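You operate a simulated robot arm through the tools that you are given. There is no shell and no other tool. Be economical: measure what you need, move in short steps, check, and stop when the job is done.

The job below is to be done with a simulated two-armed robot. You get a single attempt, and the scene is never put back.

JOB
Take the dish cloth from the oven worktop and hang it over the handle of the oven door.

Only the result counts: the job must be done as asked and must still hold three seconds after the hand-in. Knocking over, shifting, dropping, spilling or breaking anything else fails it. Flat cloth is picked up by pressing the open fingertips on it (5 to 10 N) and closing them slowly along it; thin cloth reads only 2 to 8 mm in the jaws.

ROBOT AND FRAMES
Two 7-joint arms with two-finger parallel grippers on one trunk, on a base that drives. Base frame: it is fixed to the floor where the robot stands at the start and does not move with it; the origin is under the middle of the robot, x ahead of it, y to its left, z up. Lengths are in mm, angles in degrees, forces in N, time in s.
The left shoulder is at the start at [70, 163, 1345], the right one opposite. Payload 3.43 kg a hand.
The tool frame of a hand sits at the grasp point between the pads (the TCP): z along the fingers, y along the line on which they close. The tips reach 34 mm beyond it. Largest opening 128 mm; finger width 24, thickness 12; the body of the gripper, 48 by 130 mm, starts 96 mm behind the TCP.
Orientation is that of the tool frame in the base frame, as [roll, pitch, yaw] about the fixed x, y, z axes, in that order (R = Rz(yaw) Ry(pitch) Rx(roll)). With the fingers straight down and closing along the base's y, the tool's x points along the base's -x, its y along +y and its z along -z.

CONTROLS
- The arms move only by the tool move_arm. It takes "left_series", "right_series" or both (then of equal length, played together; a hand with none holds still); each is a list of rows, each an object of numbers (a shift or turn left out is 0, a gripper value left out holds the last): "wx", "wy", "wz": the turn, a rotation vector about the base's x, y, z in degrees; "tx", "ty", "tz": the shift along the base's x, y, z in mm; "grip": the closure, from 0 (fully open) to 1 (shut). In form: [{"wx": .., "wy": .., "wz": .., "tx": .., "ty": .., "tz": .., "grip": ..}, ...]. A call has 1 to 10 rows; each row shifts and turns the commanded pose from where the row before left it. Rows are played at 5 a second. More than 50 mm and 8.6 degrees between two rows, or a gripper value outside its range, and nothing of the call is played. A pose out of reach is approached as far as the arm can. The call stops where the force on the tool passes 40 N (or 10 N more than at its start, if that is more) or the arm is blocked; 0.2 s more then pass. The fingers move at their own pace (about 153 mm/s each) and stop on an object; they squeeze with about 39 N. The grip force told is the motor's: it shows also when the fingers shut on nothing. Time passes only in rows, and 0.2 s behind the last, so rows that do not move let the fingers close. The reply holds the time, the measured pose of the TCP, the force on the tool along the base axes, the opening and the grip force, in the units named above and with some noise.
- Cameras (640 x 400 px; columns grow to the right, rows downward): "scene" is now at [123.3, 53.4, 1562.2]; the picture's right is [0.64, -0.76, 0.00], its down [-0.56, -0.47, -0.68] and it looks along [0.52, 0.44, -0.73] (base axes); focal length 214 px, centre (320, 200). "left" rides on the left gripper at [76, 11, -160] in its tool frame; the picture's right is [-0.15, 0.99, 0.00], its down [-0.88, -0.13, -0.46] and it looks along [-0.45, -0.07, 0.89] (tool axes); focal length 234 px, centre (320, 200). "right" rides on the right gripper at [76, -11, -160] in its tool frame; the picture's right is [0.15, 0.99, 0.00], its down [-0.88, 0.13, -0.46] and it looks along [-0.45, 0.07, 0.89] (tool axes); focal length 234 px, centre (320, 200). There is no depth. A picture from a camera that has moved, and an enlarged one, comes with that camera's place and axes in the base frame and with its lens. The place of the scene camera against the robot may be out by one fixed shift of up to 25 mm in any direction.
- capture(camera): a new picture of that camera. The clock stands still meanwhile.
- raise_lower(by): slides the trunk up (or, below 0, down) by that many mm; the arms and the scene camera ride with it, the base frame stays. It gives what a move gives, with no picture.
- base_move(legs): drives the robot by 1 to 6 legs, each [ahead, left, turn to the left] in mm, mm and degrees, along the robot's own axes; the way and the turn of a leg run together, so that a leg with both is an arc; at most 1500 mm and 180 degrees a leg. The arms and the cameras ride along, it lands a little off, and it stops where it bumps. It gives what a move gives.
- turn_head(pan, tilt): turns the head with the scene camera to pan (to the left, within 86 degrees either way) and tilt (down, from -29 to 69), counted from straight ahead of the robot. It gives what a move gives.
- zoom(camera, box): a new picture of the part [left, top, right, bottom] of that camera's present view, enlarged. The clock stands still meanwhile.
- finish_job(): hands the job in; it is judged then, once.

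Go step by step. Nothing tells you exact positions but the pictures and the camera data: compare them with the known pose of the tool, close in by small moves and look again before you grip or let go. The budget is 120 turns and 108 pictures, counting those below and the enlarged ones. Unless the task says otherwise, let go and move clear before handing in, and close with one line.

The tools are called after "Emit:" as name(argument=value, ...) on one line, values as JSON. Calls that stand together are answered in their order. move_arm: Moves the arms, as the interface text tells. Its arguments: {"type":"object","properties":{"left_series":{"type":"array"},"right_series":{"type":"array"}},"required":[]} The other tools are called the same way: raise_lower (by) slides the trunk up or down; base_move (legs) drives the base; turn_head (pan, tilt) turns the head that bears the scene camera; capture (camera) takes a picture; zoom (camera, box) takes an enlarged picture of a part of a camera's view; finish_job () hands the job in.

At the start:

```text
time_s: 0.0
left_tool_pos: [400.3, 429.6, 1373.2]
left_tcp_rot: [179.9, 0.0, -180.0]
left_contact_force: [0.4, 0.8, 0.3]
left_opening: 128.2
left_grip_force: 0.0
right_tool_pos: [360.8, 10.7, 1377.8]
right_tcp_rot: [-180.0, 0.1, 180.0]
right_contact_force: [0.6, 0.1, 0.1]
right_opening: 128.1
right_grip_force: 0.1
trunk travel left (down, up): [-825.0, 115.0]
robot x, y, heading: [2.3, -0.8, 0.1]
head pan, tilt: [40.1, 47.0]
```

scene: 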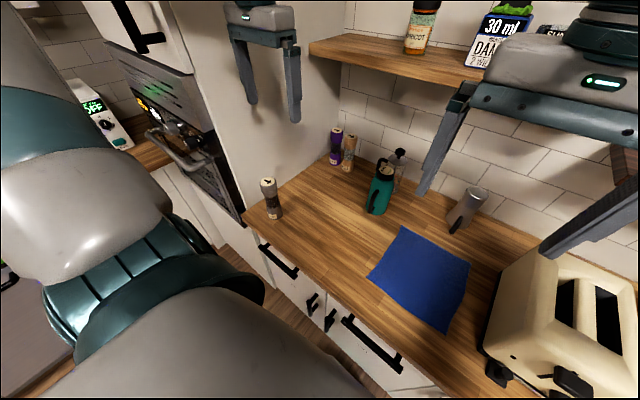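
right: 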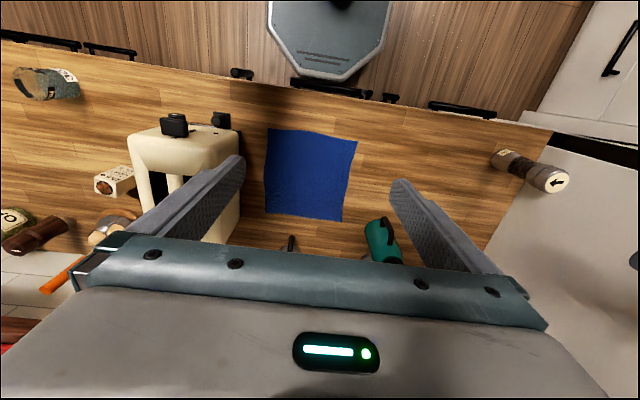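
left: 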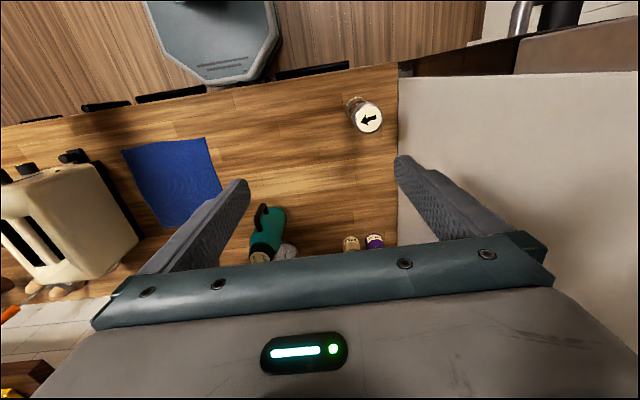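

I see a blue cloth on the worktop ahead, roughly x 457..727 and y -125..130. The oven seems to be in a tall unit to the left, so I'll look around before moving.

Emit:
turn_head(pan=80, tilt=30)

Emit:
capture(camera="scene")

```text
time_s: 1.1
left_tool_pos: [401.6, 430.3, 1374.5]
left_tcp_rot: [-180.0, 0.1, 180.0]
left_contact_force: [0.1, -0.2, 0.2]
left_opening: 128.0
left_grip_force: 0.0
right_tool_pos: [360.2, 9.4, 1377.8]
right_tcp_rot: [180.0, 0.0, -180.0]
right_contact_force: [-0.2, -0.3, 0.2]
right_opening: 128.1
right_grip_force: 0.0
trunk travel left (down, up): [-825.0, 115.0]
robot x, y, heading: [-1.1, 2.7, -0.0]
head pan, tilt: [80.0, 30.0]
```

```text
104 pictures are left
camera scene: at [78.2, 91.1, 1587.6], right [0.98, -0.17, 0.0], down [-0.09, -0.49, -0.87], along [0.15, 0.85, -0.5], focal length 214 px, centre (320, 200)
```

scene: 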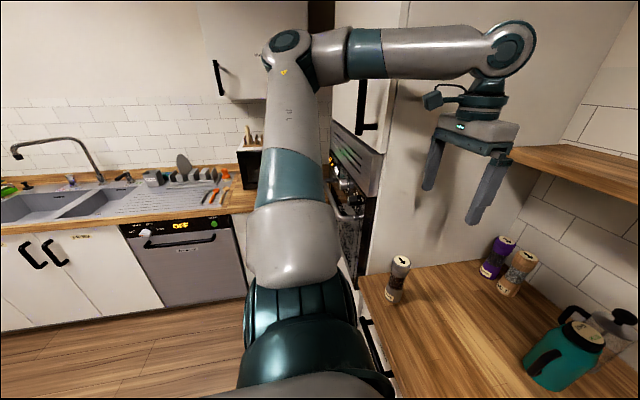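

The wall oven sits in the tall unit to the left, facing back toward the robot's side. I'll check the right side and behind for any other oven.

Emit:
turn_head(pan=-60, tilt=35)

Emit:
capture(camera="scene")

Emit:
turn_head(pan=0, tilt=50)

Emit:
capture(camera="scene")

```text
time_s: 3.3
left_tool_pos: [398.9, 430.0, 1374.7]
left_tcp_rot: [180.0, 0.0, 180.0]
left_contact_force: [0.2, 0.5, 0.6]
left_opening: 127.9
left_grip_force: 0.2
right_tool_pos: [360.0, 10.3, 1378.0]
right_tcp_rot: [-180.0, 0.0, -179.9]
right_contact_force: [-0.7, 0.3, 0.0]
right_opening: 127.7
right_grip_force: 0.1
trunk travel left (down, up): [-825.0, 115.0]
robot x, y, heading: [3.1, -0.6, 0.1]
head pan, tilt: [-60.0, 35.0]
```

```text
103 pictures are left
camera scene: at [106.5, -74.2, 1579.8], right [-0.87, -0.5, 0.0], down [-0.29, 0.5, -0.82], along [0.41, -0.71, -0.57], focal length 214 px, centre (320, 200)
```

scene: 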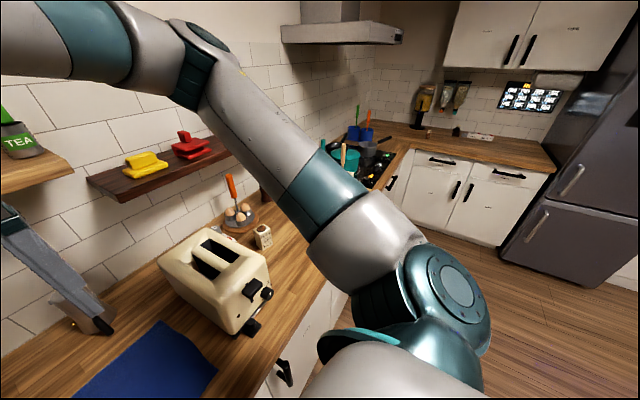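

```text
time_s: 4.6
left_tool_pos: [400.3, 428.8, 1375.1]
left_tcp_rot: [-180.0, 0.1, 180.0]
left_contact_force: [0.1, 0.4, -0.1]
left_opening: 128.0
left_grip_force: 0.0
right_tool_pos: [359.7, 10.6, 1377.2]
right_tcp_rot: [-180.0, 0.0, 180.0]
right_contact_force: [0.3, -0.1, -0.1]
right_opening: 127.8
right_grip_force: 0.0
trunk travel left (down, up): [-825.0, 115.0]
robot x, y, heading: [-3.3, 2.3, -0.1]
head pan, tilt: [0.0, 50.0]
```

```text
102 pictures are left
camera scene: at [139.4, 2.0, 1558.1], right [0.0, -1.0, 0.0], down [-0.77, 0.0, -0.64], along [0.64, 0.0, -0.77], focal length 214 px, centre (320, 200)
```

scene: 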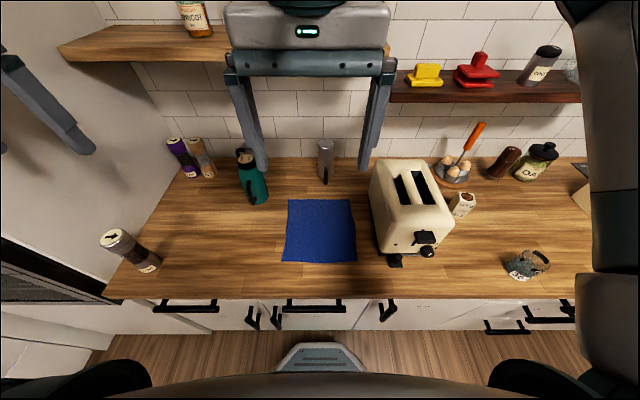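

The cloth is roughly x 443..719, y -130..136, and the counter's front edge is at x≈330. Next I'll zoom on the wall oven and on the hob area.

Emit:
turn_head(pan=68, tilt=35)

Emit:
zoom(camera="scene", box=[160, 50, 400, 350])

Emit:
turn_head(pan=-75, tilt=30)

Emit:
capture(camera="scene")

```text
time_s: 6.0
left_tool_pos: [401.4, 429.5, 1373.7]
left_tcp_rot: [-180.0, 0.0, -180.0]
left_contact_force: [0.0, -0.6, -0.7]
left_opening: 128.1
left_grip_force: 0.0
right_tool_pos: [361.2, 9.8, 1377.6]
right_tcp_rot: [-179.9, -0.1, 180.0]
right_contact_force: [0.0, -0.4, 0.6]
right_opening: 127.8
right_grip_force: 0.0
trunk travel left (down, up): [-825.0, 115.0]
robot x, y, heading: [-1.5, -1.5, -0.1]
head pan, tilt: [68.0, 35.0]
```

```text
1.33 times, centred on (280, 200) of scene
camera zoom: at [95.5, 83.7, 1579.8], right [0.93, -0.38, 0.0], down [-0.22, -0.53, -0.82], along [0.31, 0.76, -0.57], focal length 286 px, centre (373, 200)
```

zoom: 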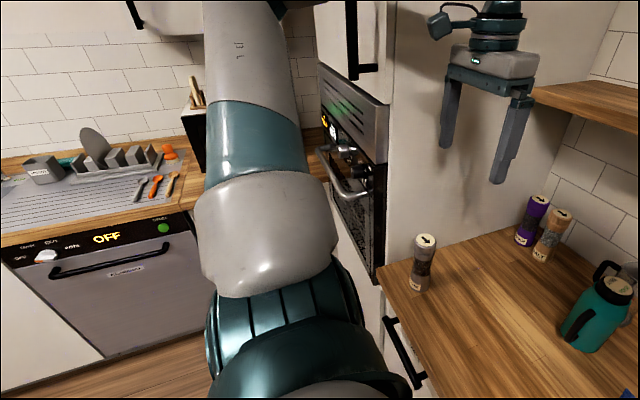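

```text
time_s: 8.2
left_tool_pos: [401.1, 430.0, 1373.6]
left_tcp_rot: [-180.0, 0.0, -180.0]
left_contact_force: [-0.2, 0.6, -0.3]
left_opening: 127.8
left_grip_force: 0.0
right_tool_pos: [360.4, 10.8, 1378.4]
right_tcp_rot: [180.0, 0.0, -180.0]
right_contact_force: [-0.2, 0.4, 0.0]
right_opening: 128.4
right_grip_force: 0.1
trunk travel left (down, up): [-825.0, 115.0]
robot x, y, heading: [-0.6, 1.8, 0.1]
head pan, tilt: [-75.0, 30.0]
```

```text
100 pictures are left
camera scene: at [85.8, -85.3, 1587.6], right [-0.97, -0.26, 0.0], down [-0.13, 0.48, -0.87], along [0.22, -0.84, -0.5], focal length 214 px, centre (320, 200)
```

scene: 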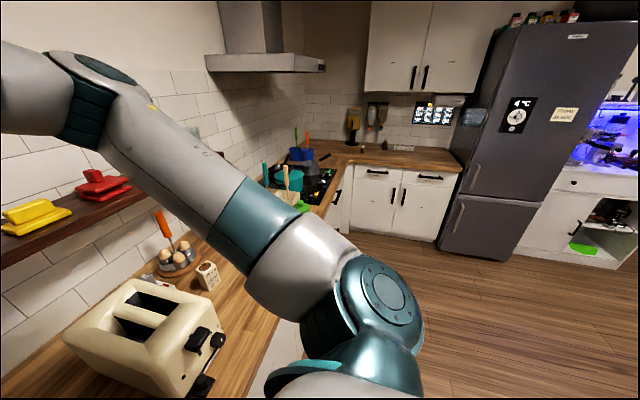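

The only oven is the wall oven in the tall unit on the left, with a horizontal bar handle. I'll take the cloth near its far edge with the right hand, starting by moving above it.

Emit:
move_arm(right_series=[{"tx": 30, "tz": -38}, {"tx": 30, "tz": -38}, {"tx": 30, "tz": -38}, {"tx": 30, "tz": -38}, {"tx": 30, "tz": -38}, {"tx": 30, "tz": -38}, {"tx": 30, "tz": -38}, {"tx": 30, "tz": -38}, {"tx": 30, "tz": -38}, {"tx": 30, "tz": -38, "grip": 0.4}])

Emit:
turn_head(pan=0, tilt=50)

Emit:
capture(camera="scene")

Emit:
capture(camera="right")

```text
time_s: 10.4
left_tool_pos: [402.7, 430.3, 1374.5]
left_tcp_rot: [-180.0, -0.1, -180.0]
left_contact_force: [0.2, 0.5, -0.4]
left_opening: 128.1
left_grip_force: 0.0
right_tool_pos: [662.0, 11.7, 995.4]
right_tcp_rot: [-180.0, -0.1, 180.0]
right_contact_force: [0.5, -0.2, 0.7]
right_opening: 76.9
right_grip_force: 0.1
trunk travel left (down, up): [-825.0, 115.0]
robot x, y, heading: [3.2, 5.0, 0.2]
head pan, tilt: [-75.0, 30.0]
```

```text
time_s: 11.9
left_tool_pos: [401.1, 431.5, 1374.5]
left_tcp_rot: [180.0, 0.0, 180.0]
left_contact_force: [0.5, -0.2, 0.5]
left_opening: 127.7
left_grip_force: 0.1
right_tool_pos: [660.7, 12.0, 996.8]
right_tcp_rot: [179.9, -0.1, 180.0]
right_contact_force: [0.5, 0.2, -0.3]
right_opening: 76.7
right_grip_force: 0.1
trunk travel left (down, up): [-825.0, 115.0]
robot x, y, heading: [-0.8, -1.5, 0.1]
head pan, tilt: [0.0, 50.0]
```

```text
99 pictures are left
camera scene: at [139.3, 1.9, 1558.1], right [0.0, -1.0, 0.0], down [-0.77, 0.0, -0.64], along [0.64, 0.0, -0.77], focal length 214 px, centre (320, 200)
```

scene: 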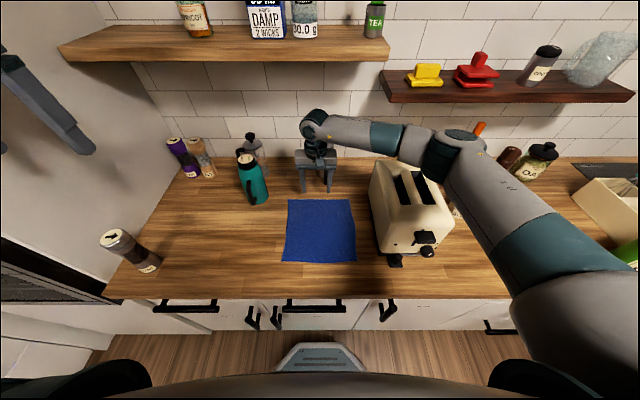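

```text
98 pictures are left
camera right: at [585.0, 0.5, 1155.8], right [-0.15, 0.99, 0.0], down [0.88, 0.13, 0.46], along [0.45, 0.07, -0.89], focal length 234 px, centre (320, 200)
```

right: 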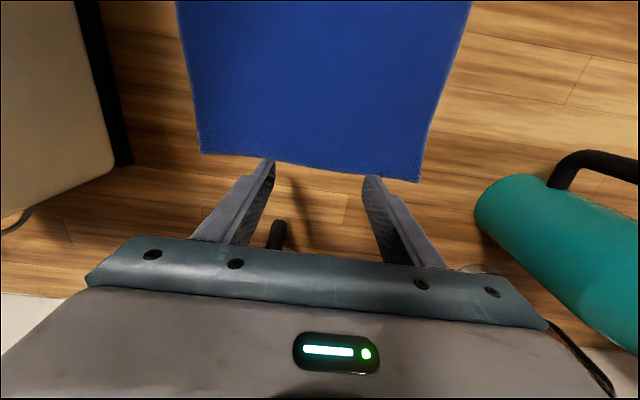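

The far edge of the cloth is at x≈687, centred on y≈6. I'll shift slightly and descend close to the surface.

Emit:
move_arm(right_series=[{"tx": -5, "ty": -3, "tz": -30}, {"tx": -4, "ty": -3, "tz": -30}, {"tz": -25}, {"tz": -3}, {}])

Emit:
capture(camera="right")

```text
time_s: 12.6
left_tool_pos: [399.3, 429.3, 1374.5]
left_tcp_rot: [-180.0, 0.2, 179.9]
left_contact_force: [0.2, -0.3, 0.4]
left_opening: 127.7
left_grip_force: 0.1
right_tool_pos: [651.3, 9.2, 945.6]
right_tcp_rot: [179.7, 0.4, -180.0]
right_contact_force: [-2.6, -0.4, 8.7]
right_opening: 76.9
right_grip_force: 0.3
trunk travel left (down, up): [-825.0, 115.0]
robot x, y, heading: [1.9, -1.7, 0.2]
head pan, tilt: [0.0, 50.0]
stopped in row 3 (right hand): the force on the tool passed its limit (the readings are from after the stop); the commanded pose is now the measured one
```

```text
97 pictures are left
camera right: at [574.6, -3.5, 1104.6], right [-0.15, 0.99, 0.0], down [0.88, 0.13, 0.46], along [0.46, 0.07, -0.89], focal length 234 px, centre (320, 200)
```

right: 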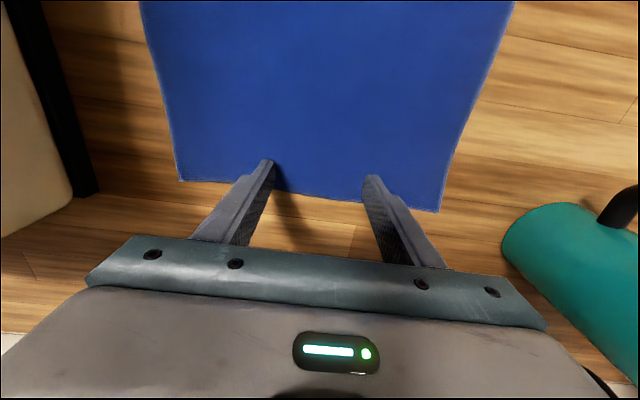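

The fingertips touched at z≈911, and the two views agree the cloth surface is there rather than at 861. I'll lift a little, shift back 8 mm and press gently.

Emit:
move_arm(right_series=[{"tz": 6}, {"tx": -8, "ty": -3}, {"tz": -4}, {"tz": -2}])

```text
time_s: 13.6
left_tool_pos: [400.0, 429.9, 1374.1]
left_tcp_rot: [-180.0, 0.1, -180.0]
left_contact_force: [1.0, 0.3, 0.2]
left_opening: 127.8
left_grip_force: 0.0
right_tool_pos: [644.4, 7.2, 946.0]
right_tcp_rot: [179.7, 0.3, 180.0]
right_contact_force: [2.1, -0.8, 7.6]
right_opening: 77.2
right_grip_force: 0.2
trunk travel left (down, up): [-825.0, 115.0]
robot x, y, heading: [-0.2, 3.3, -0.3]
head pan, tilt: [0.0, 50.0]
```

The press reads 7.6 N, which is in range. I'll close slowly.

Emit:
move_arm(right_series=[{"grip": 0.46}, {"grip": 0.52}, {"grip": 0.58}, {"grip": 0.64}, {"grip": 0.7}, {"grip": 0.76}, {"grip": 0.82}, {"grip": 0.88}, {"grip": 0.94}, {"grip": 1.0}])

Emit:
capture(camera="right")

```text
time_s: 15.8
left_tool_pos: [398.7, 430.3, 1374.4]
left_tcp_rot: [180.0, 0.1, -180.0]
left_contact_force: [0.0, -0.5, 0.5]
left_opening: 128.1
left_grip_force: 0.1
right_tool_pos: [643.1, 5.6, 945.2]
right_tcp_rot: [179.7, 0.4, 180.0]
right_contact_force: [1.0, 0.1, 19.2]
right_opening: 2.7
right_grip_force: 37.4
trunk travel left (down, up): [-825.0, 115.0]
robot x, y, heading: [-0.1, 2.4, -0.1]
head pan, tilt: [0.0, 50.0]
```

```text
96 pictures are left
camera right: at [567.5, -6.4, 1104.4], right [-0.15, 0.99, 0.0], down [0.88, 0.13, 0.46], along [0.46, 0.07, -0.89], focal length 234 px, centre (320, 200)
```

right: 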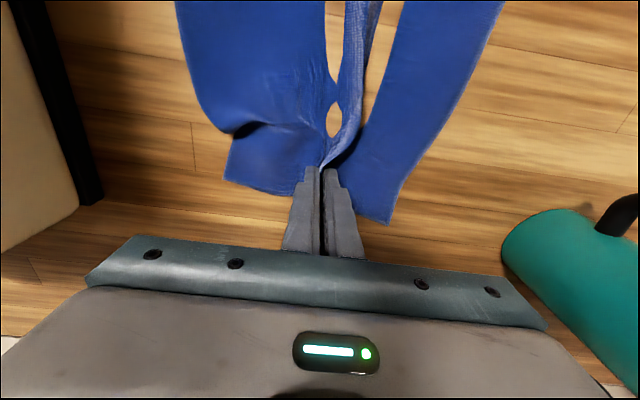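

The cloth is pinched (2.7 mm opening) with a fold between the pads. I'll lift slowly and check.

Emit:
move_arm(right_series=[{"tz": 10}, {"tz": 20}, {"tz": 30}, {"tz": 35}, {"tz": 35}, {"tz": 40}, {"tz": 40}, {"tz": 40}, {"tz": 40}, {"tz": 20}])

Emit:
capture(camera="scene")

Emit:
capture(camera="right")

```text
time_s: 18.0
left_tool_pos: [402.1, 429.9, 1373.6]
left_tcp_rot: [-180.0, 0.0, 180.0]
left_contact_force: [-0.1, 0.4, -0.8]
left_opening: 127.8
left_grip_force: 0.0
right_tool_pos: [643.9, 2.5, 1254.9]
right_tcp_rot: [179.8, 0.2, -180.0]
right_contact_force: [-0.5, -0.3, -1.2]
right_opening: 2.6
right_grip_force: 37.1
trunk travel left (down, up): [-825.0, 115.0]
robot x, y, heading: [-1.4, 1.7, -0.1]
head pan, tilt: [0.0, 50.0]
```

```text
95 pictures are left
camera scene: at [139.3, 2.1, 1558.0], right [0.0, -1.0, 0.0], down [-0.77, 0.0, -0.64], along [0.64, 0.0, -0.77], focal length 214 px, centre (320, 200)
```

scene: 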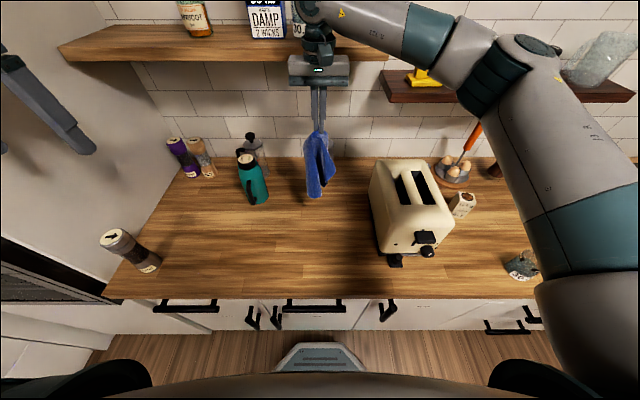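

```text
94 pictures are left
camera right: at [568.5, -9.2, 1413.6], right [-0.15, 0.99, 0.0], down [0.88, 0.13, 0.46], along [0.45, 0.07, -0.89], focal length 234 px, centre (320, 200)
```

right: 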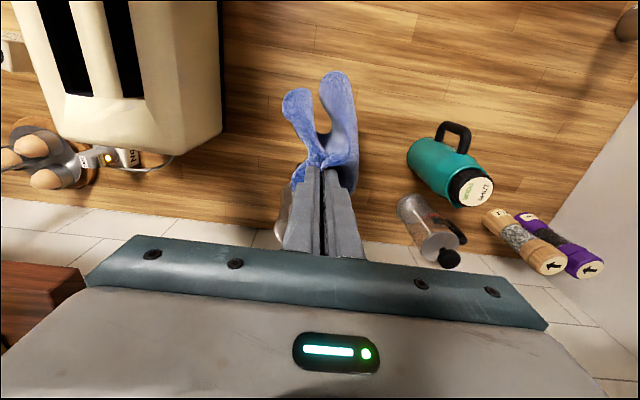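

The cloth hangs securely. I'll pull the right hand back toward the robot before driving.

Emit:
move_arm(right_series=[{"tx": -30, "tz": 10}, {"tx": -35, "tz": 10}, {"tx": -35, "tz": 10}, {"tx": -35, "tz": 5}, {"tx": -35}, {"tx": -35}, {"tx": -35}, {"tx": -30}, {"tx": -20}])

Emit:
base_move(legs=[[-350, 0, 0]])

Emit:
turn_head(pan=55, tilt=35)

Emit:
capture(camera="scene")

```text
time_s: 20.0
left_tool_pos: [400.0, 429.9, 1374.2]
left_tcp_rot: [180.0, 0.0, 180.0]
left_contact_force: [-0.4, 0.2, 0.1]
left_opening: 127.9
left_grip_force: 0.1
right_tool_pos: [353.5, 4.4, 1288.6]
right_tcp_rot: [179.8, 0.2, -180.0]
right_contact_force: [0.1, -0.8, -0.3]
right_opening: 2.5
right_grip_force: 37.5
trunk travel left (down, up): [-825.0, 115.0]
robot x, y, heading: [-1.8, 3.4, -0.0]
head pan, tilt: [0.0, 50.0]
```

```text
time_s: 22.3
left_tool_pos: [39.0, 429.3, 1371.7]
left_tcp_rot: [-180.0, 0.0, 179.8]
left_contact_force: [1.0, -0.9, 1.2]
left_opening: 128.3
left_grip_force: 0.0
right_tool_pos: [-9.1, 4.1, 1288.6]
right_tcp_rot: [179.8, 0.1, 179.7]
right_contact_force: [0.3, -1.2, -0.5]
right_opening: 2.4
right_grip_force: 37.2
trunk travel left (down, up): [-825.0, 115.0]
robot x, y, heading: [-365.7, -0.3, -0.3]
head pan, tilt: [0.0, 50.0]
```

```text
time_s: 23.6
left_tool_pos: [37.9, 428.8, 1373.5]
left_tcp_rot: [180.0, 0.0, 179.8]
left_contact_force: [-0.5, -1.0, -0.2]
left_opening: 128.0
left_grip_force: 0.0
right_tool_pos: [-10.9, 3.9, 1287.8]
right_tcp_rot: [179.8, 0.2, 179.6]
right_contact_force: [0.2, 0.5, 0.0]
right_opening: 2.4
right_grip_force: 36.9
trunk travel left (down, up): [-825.0, 115.0]
robot x, y, heading: [-362.6, 2.7, -0.2]
head pan, tilt: [55.0, 35.0]
```

```text
93 pictures are left
camera scene: at [-251.8, 74.6, 1579.8], right [0.82, -0.58, 0.0], down [-0.33, -0.47, -0.82], along [0.47, 0.67, -0.57], focal length 214 px, centre (320, 200)
```

scene: 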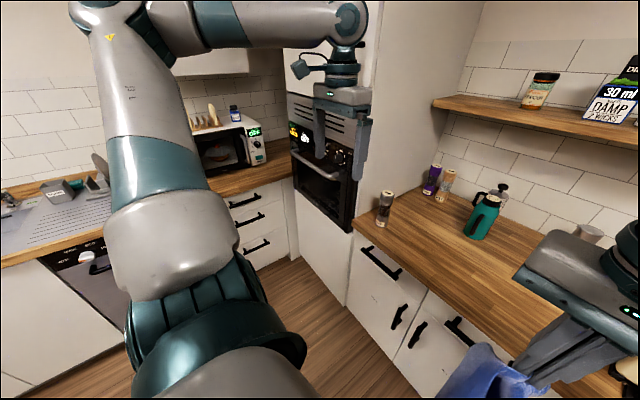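

Now the oven front and its bar handle come into view. I'll zoom for detail.

Emit:
zoom(camera="scene", box=[270, 80, 390, 240])

```text
2.50 times, centred on (330, 160) of scene
camera zoom: at [-251.8, 74.6, 1579.8], right [0.82, -0.58, 0.0], down [-0.33, -0.47, -0.82], along [0.47, 0.67, -0.57], focal length 536 px, centre (295, 300)
```

zoom: 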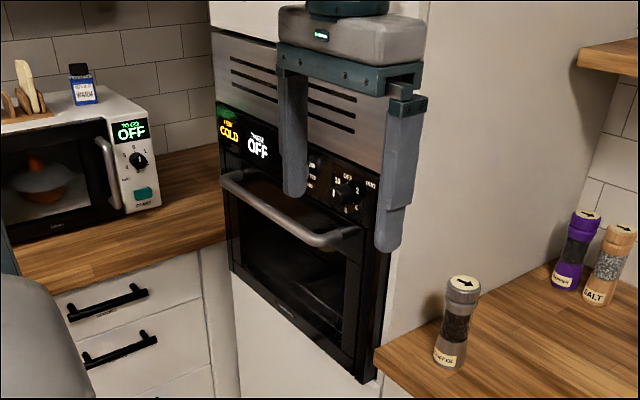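

The bar looks to be at about z 1150 and y 650..1050, standing off from the door. I'll drive left to face it and look again.

Emit:
base_move(legs=[[0, 580, 0]])

Emit:
turn_head(pan=10, tilt=35)

Emit:
capture(camera="scene")

Emit:
capture(camera="left")

```text
time_s: 26.9
left_tool_pos: [38.6, 1011.5, 1374.3]
left_tcp_rot: [-179.9, 0.0, 179.9]
left_contact_force: [0.2, 0.1, 0.2]
left_opening: 128.0
left_grip_force: 0.1
right_tool_pos: [-7.7, 586.0, 1288.4]
right_tcp_rot: [179.7, 0.2, 179.8]
right_contact_force: [-0.5, 0.6, 0.5]
right_opening: 2.4
right_grip_force: 36.7
trunk travel left (down, up): [-825.0, 115.0]
robot x, y, heading: [-362.9, 584.0, -0.0]
head pan, tilt: [55.0, 35.0]
```

```text
time_s: 28.0
left_tool_pos: [39.0, 1012.8, 1373.5]
left_tcp_rot: [-180.0, 0.0, 179.8]
left_contact_force: [0.6, -0.4, 0.8]
left_opening: 128.0
left_grip_force: 0.0
right_tool_pos: [-9.1, 586.7, 1288.7]
right_tcp_rot: [179.9, 0.1, 179.9]
right_contact_force: [-0.2, 0.1, 0.2]
right_opening: 2.5
right_grip_force: 37.2
trunk travel left (down, up): [-825.0, 115.0]
robot x, y, heading: [-366.5, 585.1, -0.2]
head pan, tilt: [10.0, 35.0]
```

```text
91 pictures are left
camera scene: at [-213.8, 599.8, 1579.8], right [0.17, -0.99, 0.0], down [-0.57, -0.1, -0.82], along [0.81, 0.14, -0.57], focal length 214 px, centre (320, 200)
```

scene: 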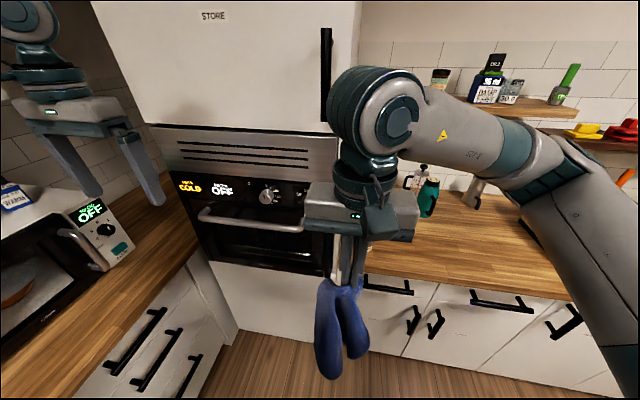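

```text
90 pictures are left
camera left: at [-37.8, 1024.3, 1534.6], right [0.15, 0.99, 0.0], down [0.88, -0.13, 0.46], along [0.45, -0.07, -0.89], focal length 234 px, centre (320, 200)
```

left: 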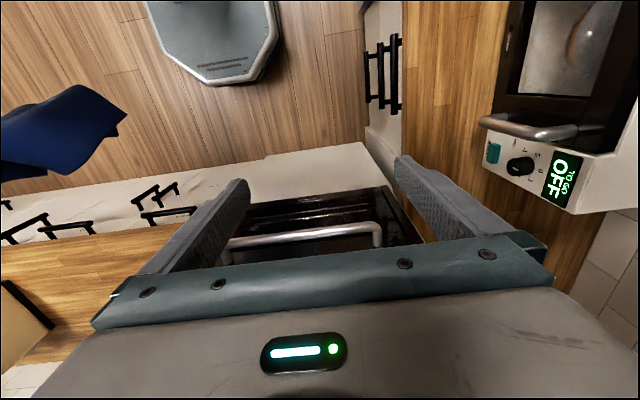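

The left hand camera looks down on the bar and the scene camera sees it from the front. I'll zoom both views to triangulate it.

Emit:
zoom(camera="scene", box=[160, 150, 340, 270])

Emit:
zoom(camera="left", box=[200, 160, 440, 280])

```text
3.33 times, centred on (250, 210) of scene
camera zoom: at [-213.8, 599.8, 1579.8], right [0.17, -0.99, 0.0], down [-0.57, -0.1, -0.82], along [0.81, 0.14, -0.57], focal length 715 px, centre (553, 167)
```

zoom: 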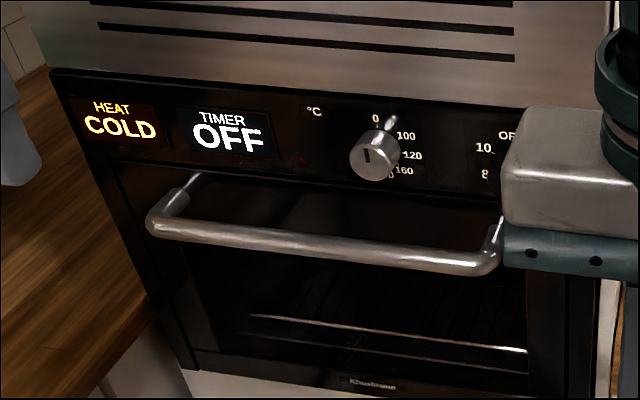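

```text
2.67 times, centred on (320, 220) of left
camera zoom: at [-37.8, 1024.3, 1534.6], right [0.15, 0.99, 0.0], down [0.88, -0.13, 0.46], along [0.45, -0.07, -0.89], focal length 624 px, centre (320, 147)
```

zoom: 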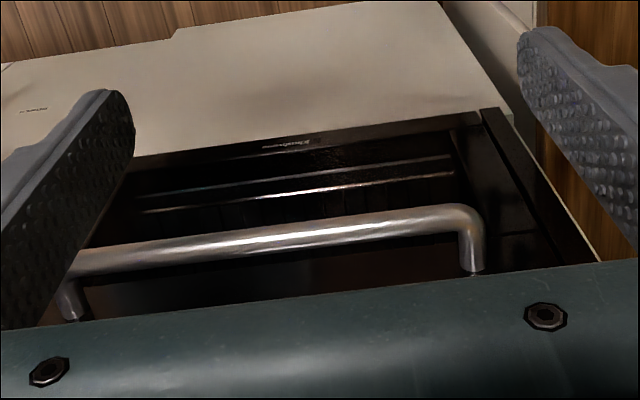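

A rough fix puts the bar near x 250–285, z 1065–1115. To refine it, I'll shift the left hand and view the bar a second time with its more accurate camera.

Emit:
move_arm(left_series=[{"ty": -40, "tx": -20}, {"ty": -40, "tx": -20}, {"ty": -40, "tx": -20}, {"tx": -30}])

Emit:
zoom(camera="left", box=[200, 160, 440, 280])

Emit:
capture(camera="left")

```text
time_s: 29.0
left_tool_pos: [-53.3, 892.8, 1373.5]
left_tcp_rot: [-179.8, 0.1, 179.7]
left_contact_force: [-0.4, -0.4, -0.8]
left_opening: 127.9
left_grip_force: 0.0
right_tool_pos: [-10.1, 588.6, 1289.5]
right_tcp_rot: [179.8, 0.2, 179.8]
right_contact_force: [0.0, -0.3, 0.0]
right_opening: 2.3
right_grip_force: 37.7
trunk travel left (down, up): [-825.0, 115.0]
robot x, y, heading: [-366.6, 580.5, -0.1]
head pan, tilt: [10.0, 35.0]
```

```text
2.67 times, centred on (320, 220) of left
camera zoom: at [-130.0, 905.5, 1533.9], right [0.15, 0.99, 0.0], down [0.88, -0.13, 0.46], along [0.45, -0.07, -0.89], focal length 624 px, centre (320, 147)
```

zoom: 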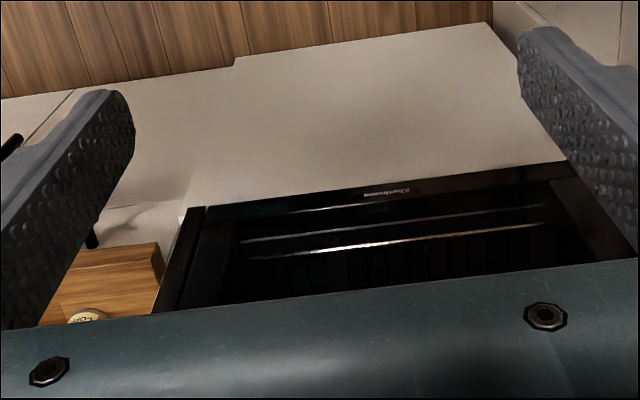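

```text
86 pictures are left
camera left: at [-130.0, 905.5, 1533.9], right [0.15, 0.99, 0.0], down [0.88, -0.13, 0.46], along [0.45, -0.07, -0.89], focal length 234 px, centre (320, 200)
```

left: 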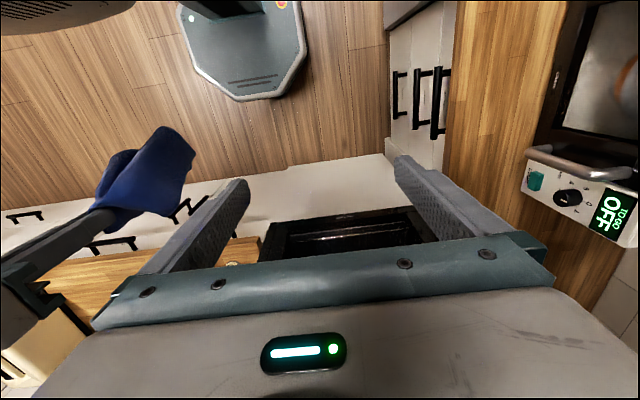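

The bar is now hidden behind the gripper, so I'll bring the left hand forward again at this new y.

Emit:
move_arm(left_series=[{"tx": 45}, {"tx": 45}, {"tx": 35}])

Emit:
zoom(camera="left", box=[200, 160, 440, 280])

```text
time_s: 29.8
left_tool_pos: [75.1, 895.8, 1368.7]
left_tcp_rot: [-180.0, -0.1, 179.9]
left_contact_force: [-0.3, 0.2, -0.6]
left_opening: 128.0
left_grip_force: 0.0
right_tool_pos: [-8.5, 587.8, 1288.9]
right_tcp_rot: [179.8, 0.2, 179.8]
right_contact_force: [0.3, -0.2, -0.7]
right_opening: 2.3
right_grip_force: 36.5
trunk travel left (down, up): [-825.0, 115.0]
robot x, y, heading: [-359.7, 583.7, -0.1]
head pan, tilt: [10.0, 35.0]
```

```text
2.67 times, centred on (320, 220) of left
camera zoom: at [-2.4, 908.6, 1529.7], right [0.15, 0.99, 0.0], down [0.88, -0.13, 0.45], along [0.45, -0.07, -0.89], focal length 624 px, centre (320, 147)
```

zoom: 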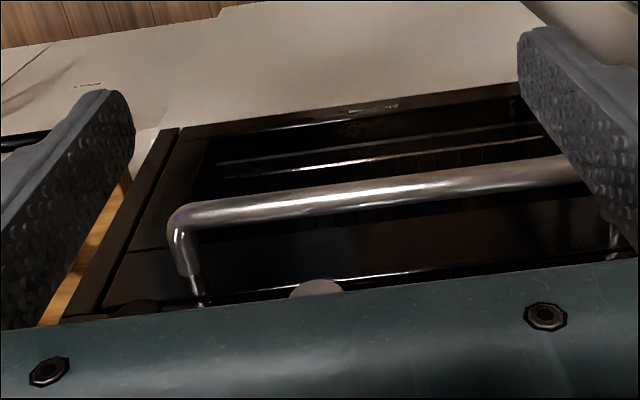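

From the two left-hand views, the bar is about x 290, y 735..1110, z 1050–1075, with about 85 mm clearance to the door. A knob sits above it near y 857, so I'll hang the cloth at y≈980. Next I'll retract the left hand and drive 200 mm left.

Emit:
move_arm(left_series=[{"tx": -45}, {"tx": -45}, {"tx": -45}, {"tz": 20}])

Emit:
base_move(legs=[[0, 200, 0]])

Emit:
turn_head(pan=5, tilt=40)

Emit:
capture(camera="scene")

```text
time_s: 30.8
left_tool_pos: [-60.7, 894.0, 1395.3]
left_tcp_rot: [179.9, 0.0, 179.8]
left_contact_force: [0.8, 0.0, -0.5]
left_opening: 127.9
left_grip_force: 0.1
right_tool_pos: [-7.7, 586.2, 1289.2]
right_tcp_rot: [179.7, 0.2, 179.8]
right_contact_force: [0.6, 0.1, -0.1]
right_opening: 2.6
right_grip_force: 37.3
trunk travel left (down, up): [-825.0, 115.0]
robot x, y, heading: [-361.5, 584.3, -0.3]
head pan, tilt: [10.0, 35.0]
```

```text
time_s: 32.4
left_tool_pos: [-59.8, 1091.8, 1395.3]
left_tcp_rot: [179.8, 0.1, 179.8]
left_contact_force: [0.4, -0.7, 1.0]
left_opening: 128.1
left_grip_force: 0.2
right_tool_pos: [-8.0, 785.8, 1288.8]
right_tcp_rot: [179.5, 0.2, 179.8]
right_contact_force: [-0.3, -0.8, 0.9]
right_opening: 2.5
right_grip_force: 37.2
trunk travel left (down, up): [-825.0, 115.0]
robot x, y, heading: [-362.9, 784.2, -0.1]
head pan, tilt: [10.0, 35.0]
```

```text
time_s: 33.0
left_tool_pos: [-60.2, 1095.1, 1395.5]
left_tcp_rot: [179.9, 0.0, 179.8]
left_contact_force: [0.9, 0.3, -0.2]
left_opening: 127.8
left_grip_force: 0.1
right_tool_pos: [-8.1, 788.1, 1289.3]
right_tcp_rot: [179.8, 0.2, 180.0]
right_contact_force: [0.4, -0.9, 0.1]
right_opening: 2.4
right_grip_force: 37.1
trunk travel left (down, up): [-825.0, 115.0]
robot x, y, heading: [-361.6, 787.5, -0.0]
head pan, tilt: [5.0, 40.0]
```

```text
84 pictures are left
camera scene: at [-215.4, 793.0, 1572.3], right [0.09, -1.0, 0.0], down [-0.64, -0.05, -0.77], along [0.76, 0.07, -0.64], focal length 214 px, centre (320, 200)
```

scene: 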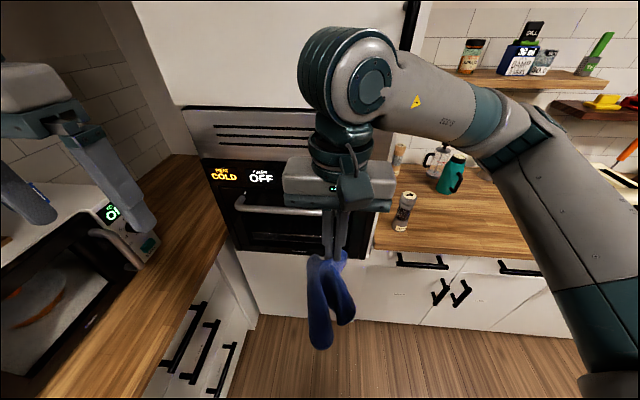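

I'm facing the oven now. I'll bring the right hand to about [140, 980, 1240], in front of and above the bar, and look at the bar from the hand camera.

Emit:
move_arm(right_series=[{"tx": 25, "ty": 32, "tz": -8}, {"tx": 25, "ty": 32, "tz": -8}, {"tx": 25, "ty": 32, "tz": -8}, {"tx": 25, "ty": 32, "tz": -8}, {"tx": 25, "ty": 32, "tz": -8}, {"tx": 25, "ty": 32, "tz": -8}, {}])

Emit:
capture(camera="right")

Emit:
capture(camera="scene")

Emit:
capture(camera="left")

```text
time_s: 34.6
left_tool_pos: [-60.4, 1095.7, 1395.3]
left_tcp_rot: [179.9, 0.0, 180.0]
left_contact_force: [-0.3, 1.1, -0.3]
left_opening: 127.7
left_grip_force: 0.2
right_tool_pos: [141.5, 982.1, 1238.1]
right_tcp_rot: [179.8, 0.3, 179.8]
right_contact_force: [-0.2, -0.6, -1.2]
right_opening: 2.5
right_grip_force: 37.3
trunk travel left (down, up): [-825.0, 115.0]
robot x, y, heading: [-364.4, 782.2, -0.3]
head pan, tilt: [5.0, 40.0]
```

```text
83 pictures are left
camera right: at [66.9, 969.5, 1397.4], right [-0.14, 0.99, 0.0], down [0.88, 0.13, 0.46], along [0.46, 0.07, -0.89], focal length 234 px, centre (320, 200)
```

right: 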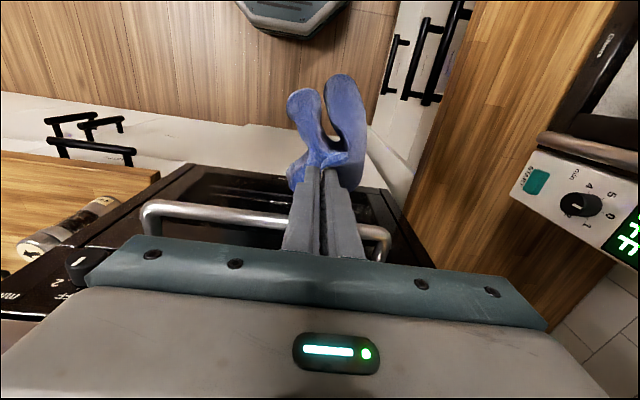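

```text
82 pictures are left
camera scene: at [-215.6, 793.0, 1572.3], right [0.09, -1.0, 0.0], down [-0.64, -0.05, -0.77], along [0.76, 0.07, -0.64], focal length 214 px, centre (320, 200)
```

scene: 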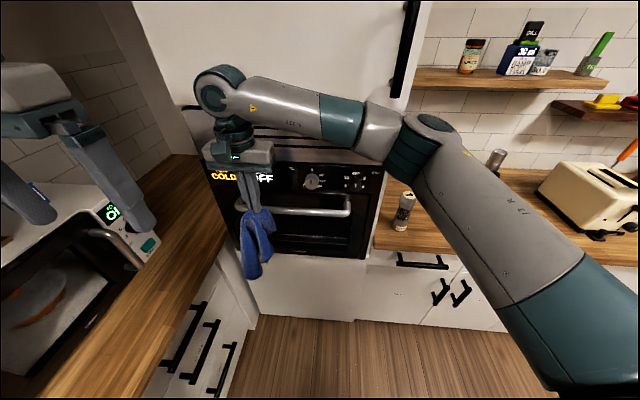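

```text
81 pictures are left
camera left: at [-137.3, 1107.4, 1555.5], right [0.15, 0.99, 0.0], down [0.88, -0.13, 0.46], along [0.45, -0.07, -0.89], focal length 234 px, centre (320, 200)
```

left: 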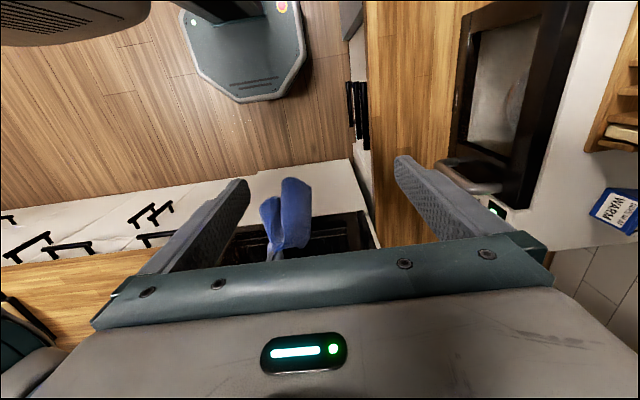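

Combining all views, the bar is at x≈260, z≈1105, y 750..1100, and the door is at x≈350. I'll tilt the fingers 21° toward the oven so the wrist stays clear of the cabinet, and lower to z≈1200.

Emit:
move_arm(right_series=[{"wy": -7, "tz": -10}, {"wy": -7, "tz": -10}, {"wy": -7, "tz": -10}, {"tz": -8, "tx": 20}, {}])

Emit:
capture(camera="right")

Emit:
zoom(camera="scene", box=[180, 50, 400, 290])

```text
time_s: 35.9
left_tool_pos: [-60.1, 1095.4, 1394.7]
left_tcp_rot: [180.0, 0.0, 179.8]
left_contact_force: [0.0, -0.3, 1.1]
left_opening: 127.9
left_grip_force: 0.0
right_tool_pos: [162.5, 981.5, 1203.0]
right_tcp_rot: [179.7, 21.3, 179.9]
right_contact_force: [0.3, -0.4, 0.0]
right_opening: 2.5
right_grip_force: 36.4
trunk travel left (down, up): [-825.0, 115.0]
robot x, y, heading: [-364.2, 784.0, 0.0]
head pan, tilt: [5.0, 40.0]
```

```text
80 pictures are left
camera right: at [34.7, 968.8, 1323.7], right [-0.14, 0.99, -0.05], down [0.66, 0.13, 0.74], along [0.74, 0.07, -0.67], focal length 234 px, centre (320, 200)
```

right: 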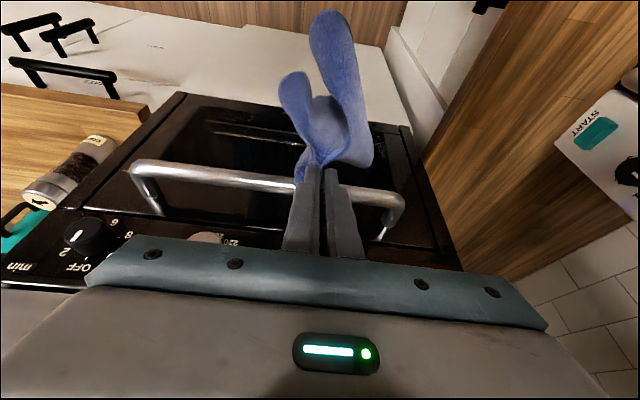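

```text
1.67 times, centred on (290, 170) of scene
camera zoom: at [-215.4, 793.6, 1572.2], right [0.09, -1.0, 0.0], down [-0.64, -0.05, -0.77], along [0.76, 0.07, -0.64], focal length 358 px, centre (370, 250)
```

zoom: 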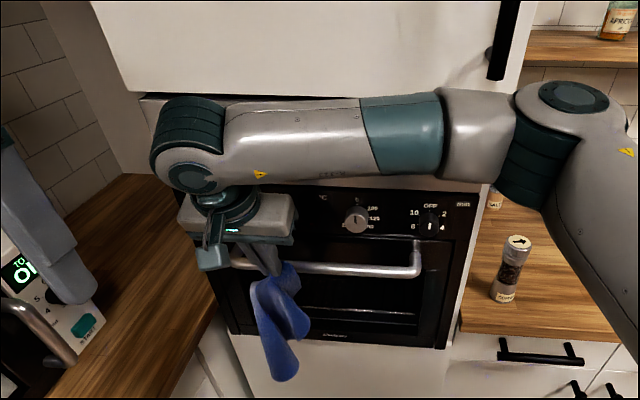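

The hand view confirms the bar at x≈264, z≈1106. I'll advance over the bar so the fingertips reach x≈322 while the cloth trails in front of it.

Emit:
move_arm(right_series=[{"tx": 25}, {"tx": 25}, {"tx": 25}, {"tx": 25}, {"tx": 25}, {"tx": 22}, {}])

Emit:
capture(camera="right")

Emit:
zoom(camera="scene", box=[180, 50, 400, 290])

```text
time_s: 37.2
left_tool_pos: [-63.8, 1097.2, 1396.1]
left_tcp_rot: [-180.0, 0.2, 180.0]
left_contact_force: [1.1, -0.8, 0.2]
left_opening: 128.0
left_grip_force: 0.0
right_tool_pos: [286.5, 985.7, 1199.8]
right_tcp_rot: [180.0, 20.2, -179.4]
right_contact_force: [-16.8, -0.7, 3.2]
right_opening: 2.8
right_grip_force: 37.2
trunk travel left (down, up): [-825.0, 115.0]
robot x, y, heading: [-363.5, 782.7, 0.3]
head pan, tilt: [5.0, 40.0]
stopped in row 6 (right hand): the force on the tool passed its limit (the readings are from after the stop); the commanded pose is now the measured one
```

```text
78 pictures are left
camera right: at [161.4, 971.7, 1323.6], right [-0.15, 0.99, -0.05], down [0.67, 0.14, 0.73], along [0.73, 0.08, -0.68], focal length 234 px, centre (320, 200)
```

right: 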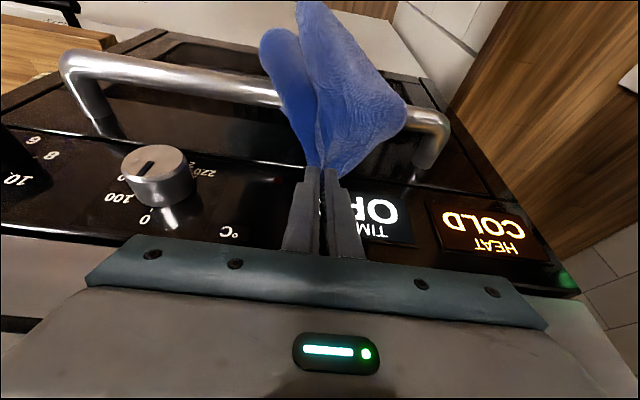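

```text
1.67 times, centred on (290, 170) of scene
camera zoom: at [-219.8, 794.0, 1572.7], right [0.09, -1.0, 0.0], down [-0.64, -0.06, -0.77], along [0.76, 0.07, -0.64], focal length 358 px, centre (370, 250)
```

zoom: 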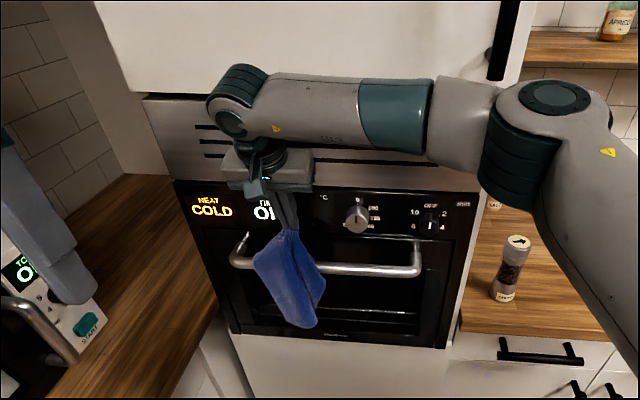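

The finger touched the panel at x≈310, so the gap behind the bar is only about 33 mm, too narrow to push the fingers deep into it. Instead I'll retreat, raise the cloth, lower its free end down the door face behind the bar, then bring the held end over to the front.

Emit:
move_arm(right_series=[{"tx": -15, "tz": 2}, {"tx": -30, "tz": 5}, {"tx": -40, "tz": 20}, {"tx": -40, "tz": 30}, {"tx": -10, "tz": 45}, {"tz": 45}, {"tz": 45}, {"tz": 45}, {}])

Emit:
capture(camera="right")

Emit:
capture(camera="scene")

Emit:
capture(camera="left")

```text
time_s: 39.2
left_tool_pos: [-60.6, 1094.9, 1394.1]
left_tcp_rot: [-180.0, -0.1, -180.0]
left_contact_force: [-0.3, -0.5, 0.1]
left_opening: 127.9
left_grip_force: 0.1
right_tool_pos: [159.3, 983.6, 1434.8]
right_tcp_rot: [179.9, 20.2, -179.5]
right_contact_force: [0.8, 0.7, 0.0]
right_opening: 2.6
right_grip_force: 37.1
trunk travel left (down, up): [-825.0, 115.0]
robot x, y, heading: [-360.9, 785.2, -0.2]
head pan, tilt: [5.0, 40.0]
```

```text
76 pictures are left
camera right: at [33.0, 970.2, 1558.1], right [-0.15, 0.99, -0.05], down [0.67, 0.14, 0.73], along [0.73, 0.07, -0.68], focal length 234 px, centre (320, 200)
```

right: 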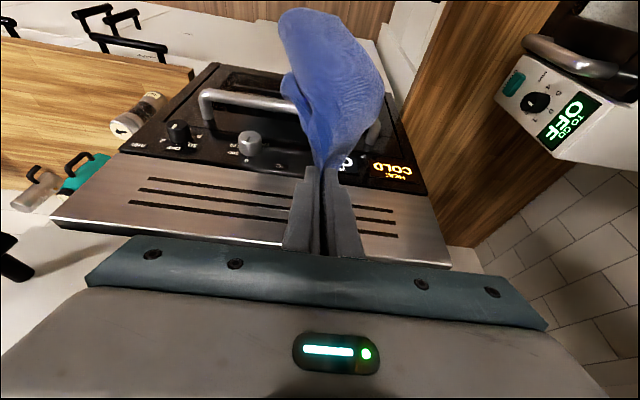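

```text
75 pictures are left
camera scene: at [-215.2, 793.9, 1572.2], right [0.09, -1.0, 0.0], down [-0.64, -0.06, -0.77], along [0.76, 0.07, -0.64], focal length 214 px, centre (320, 200)
```

scene: 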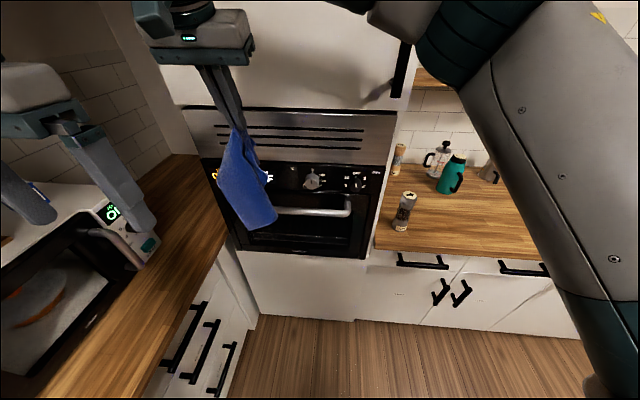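

```text
74 pictures are left
camera left: at [-137.0, 1108.4, 1555.1], right [0.15, 0.99, 0.0], down [0.88, -0.13, 0.45], along [0.45, -0.07, -0.89], focal length 234 px, centre (320, 200)
```

left: 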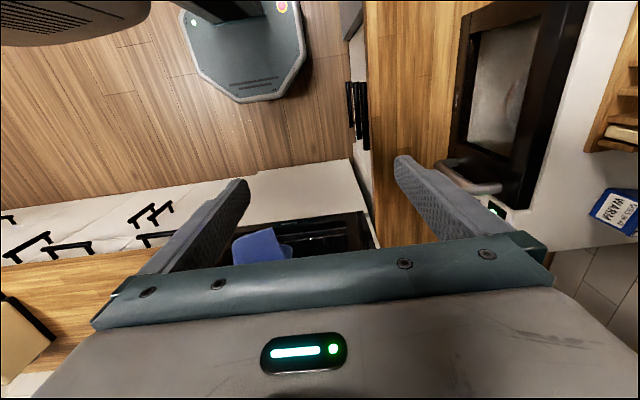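

The cloth now hangs flat, about 270 mm long, bottom near z 1130. I'll tilt further to about 40°, raise it a little so its bottom clears the bar, and move toward the door face.

Emit:
move_arm(right_series=[{"wy": -7, "tz": 10}, {"wy": -7, "tz": 10}, {"wy": -6, "tz": 5}, {"tx": 25}, {"tx": 25}, {"tx": 25}, {"tx": 20}, {"tx": 8}, {}])

Emit:
capture(camera="right")

Emit:
capture(camera="scene")

```text
time_s: 41.2
left_tool_pos: [-61.1, 1095.7, 1394.8]
left_tcp_rot: [180.0, 0.0, -179.9]
left_contact_force: [0.3, -0.6, 0.2]
left_opening: 128.1
left_grip_force: 0.0
right_tool_pos: [257.4, 985.7, 1461.4]
right_tcp_rot: [-179.9, 40.4, -179.4]
right_contact_force: [-0.2, -0.3, -0.2]
right_opening: 2.6
right_grip_force: 38.0
trunk travel left (down, up): [-825.0, 115.0]
robot x, y, heading: [-360.8, 785.9, -0.3]
head pan, tilt: [5.0, 40.0]
```

```text
73 pictures are left
camera right: at [97.6, 972.2, 1533.7], right [-0.12, 0.99, -0.1], down [0.38, 0.14, 0.92], along [0.92, 0.07, -0.39], focal length 234 px, centre (320, 200)
```

right: 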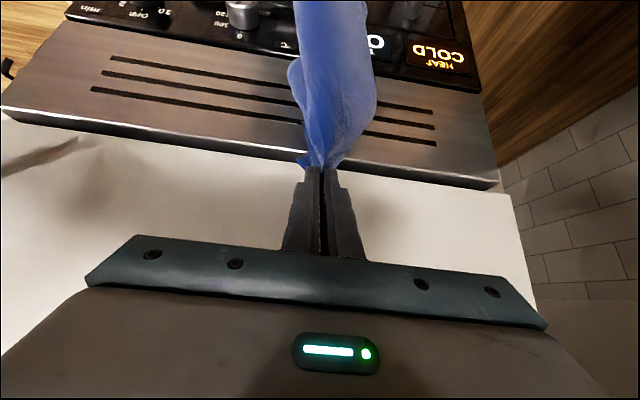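

```text
72 pictures are left
camera scene: at [-216.2, 794.0, 1572.3], right [0.09, -1.0, 0.0], down [-0.64, -0.06, -0.77], along [0.76, 0.07, -0.64], focal length 214 px, centre (320, 200)
```

scene: 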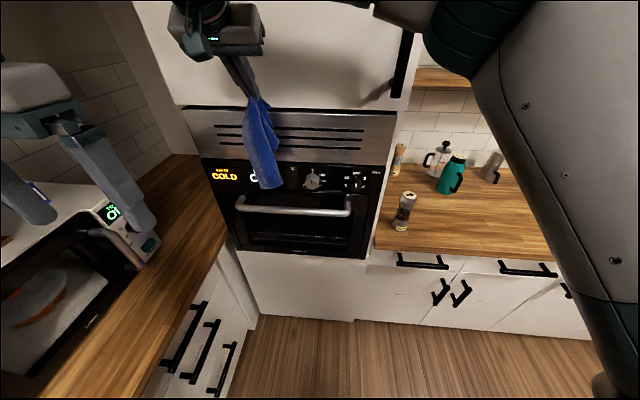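

The cloth bottom is at z≈1186, above the bar. I'll go in 14 mm more, then lower 80 mm and check that the free end enters behind the bar.

Emit:
move_arm(right_series=[{"tx": 8}, {"tx": 6}, {"tz": -20}, {"tz": -20}, {"tz": -20}, {"tz": -20}, {}])

Emit:
capture(camera="right")

Emit:
zoom(camera="scene", box=[180, 60, 380, 260])

```text
time_s: 42.8
left_tool_pos: [-61.3, 1094.8, 1394.7]
left_tcp_rot: [180.0, -0.1, 180.0]
left_contact_force: [0.6, 0.4, 0.4]
left_opening: 128.0
left_grip_force: 0.1
right_tool_pos: [272.3, 984.7, 1380.2]
right_tcp_rot: [-180.0, 40.3, -179.4]
right_contact_force: [-0.4, -0.9, 0.1]
right_opening: 2.4
right_grip_force: 37.8
trunk travel left (down, up): [-825.0, 115.0]
robot x, y, heading: [-362.8, 786.5, 0.1]
head pan, tilt: [5.0, 40.0]
```

```text
71 pictures are left
camera right: at [112.8, 970.8, 1452.6], right [-0.12, 0.99, -0.1], down [0.38, 0.14, 0.92], along [0.92, 0.07, -0.39], focal length 234 px, centre (320, 200)
```

right: 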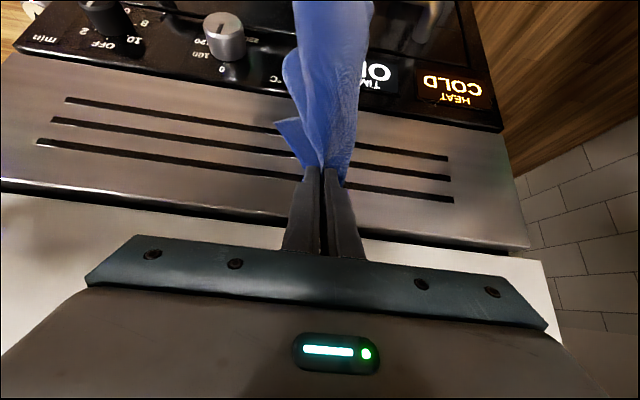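

```text
2.00 times, centred on (280, 160) of scene
camera zoom: at [-216.1, 793.7, 1572.3], right [0.09, -1.0, 0.0], down [-0.64, -0.06, -0.77], along [0.76, 0.07, -0.64], focal length 429 px, centre (400, 280)
```

zoom: 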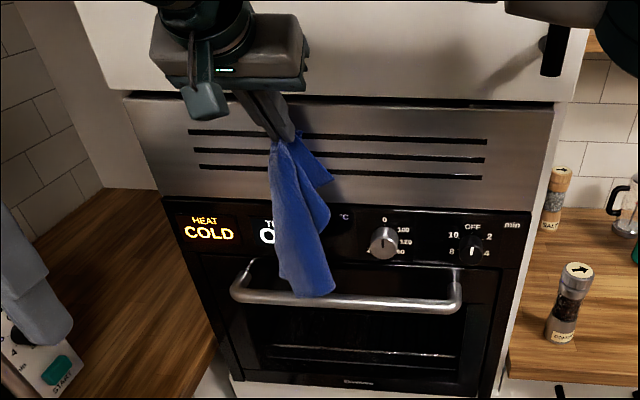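

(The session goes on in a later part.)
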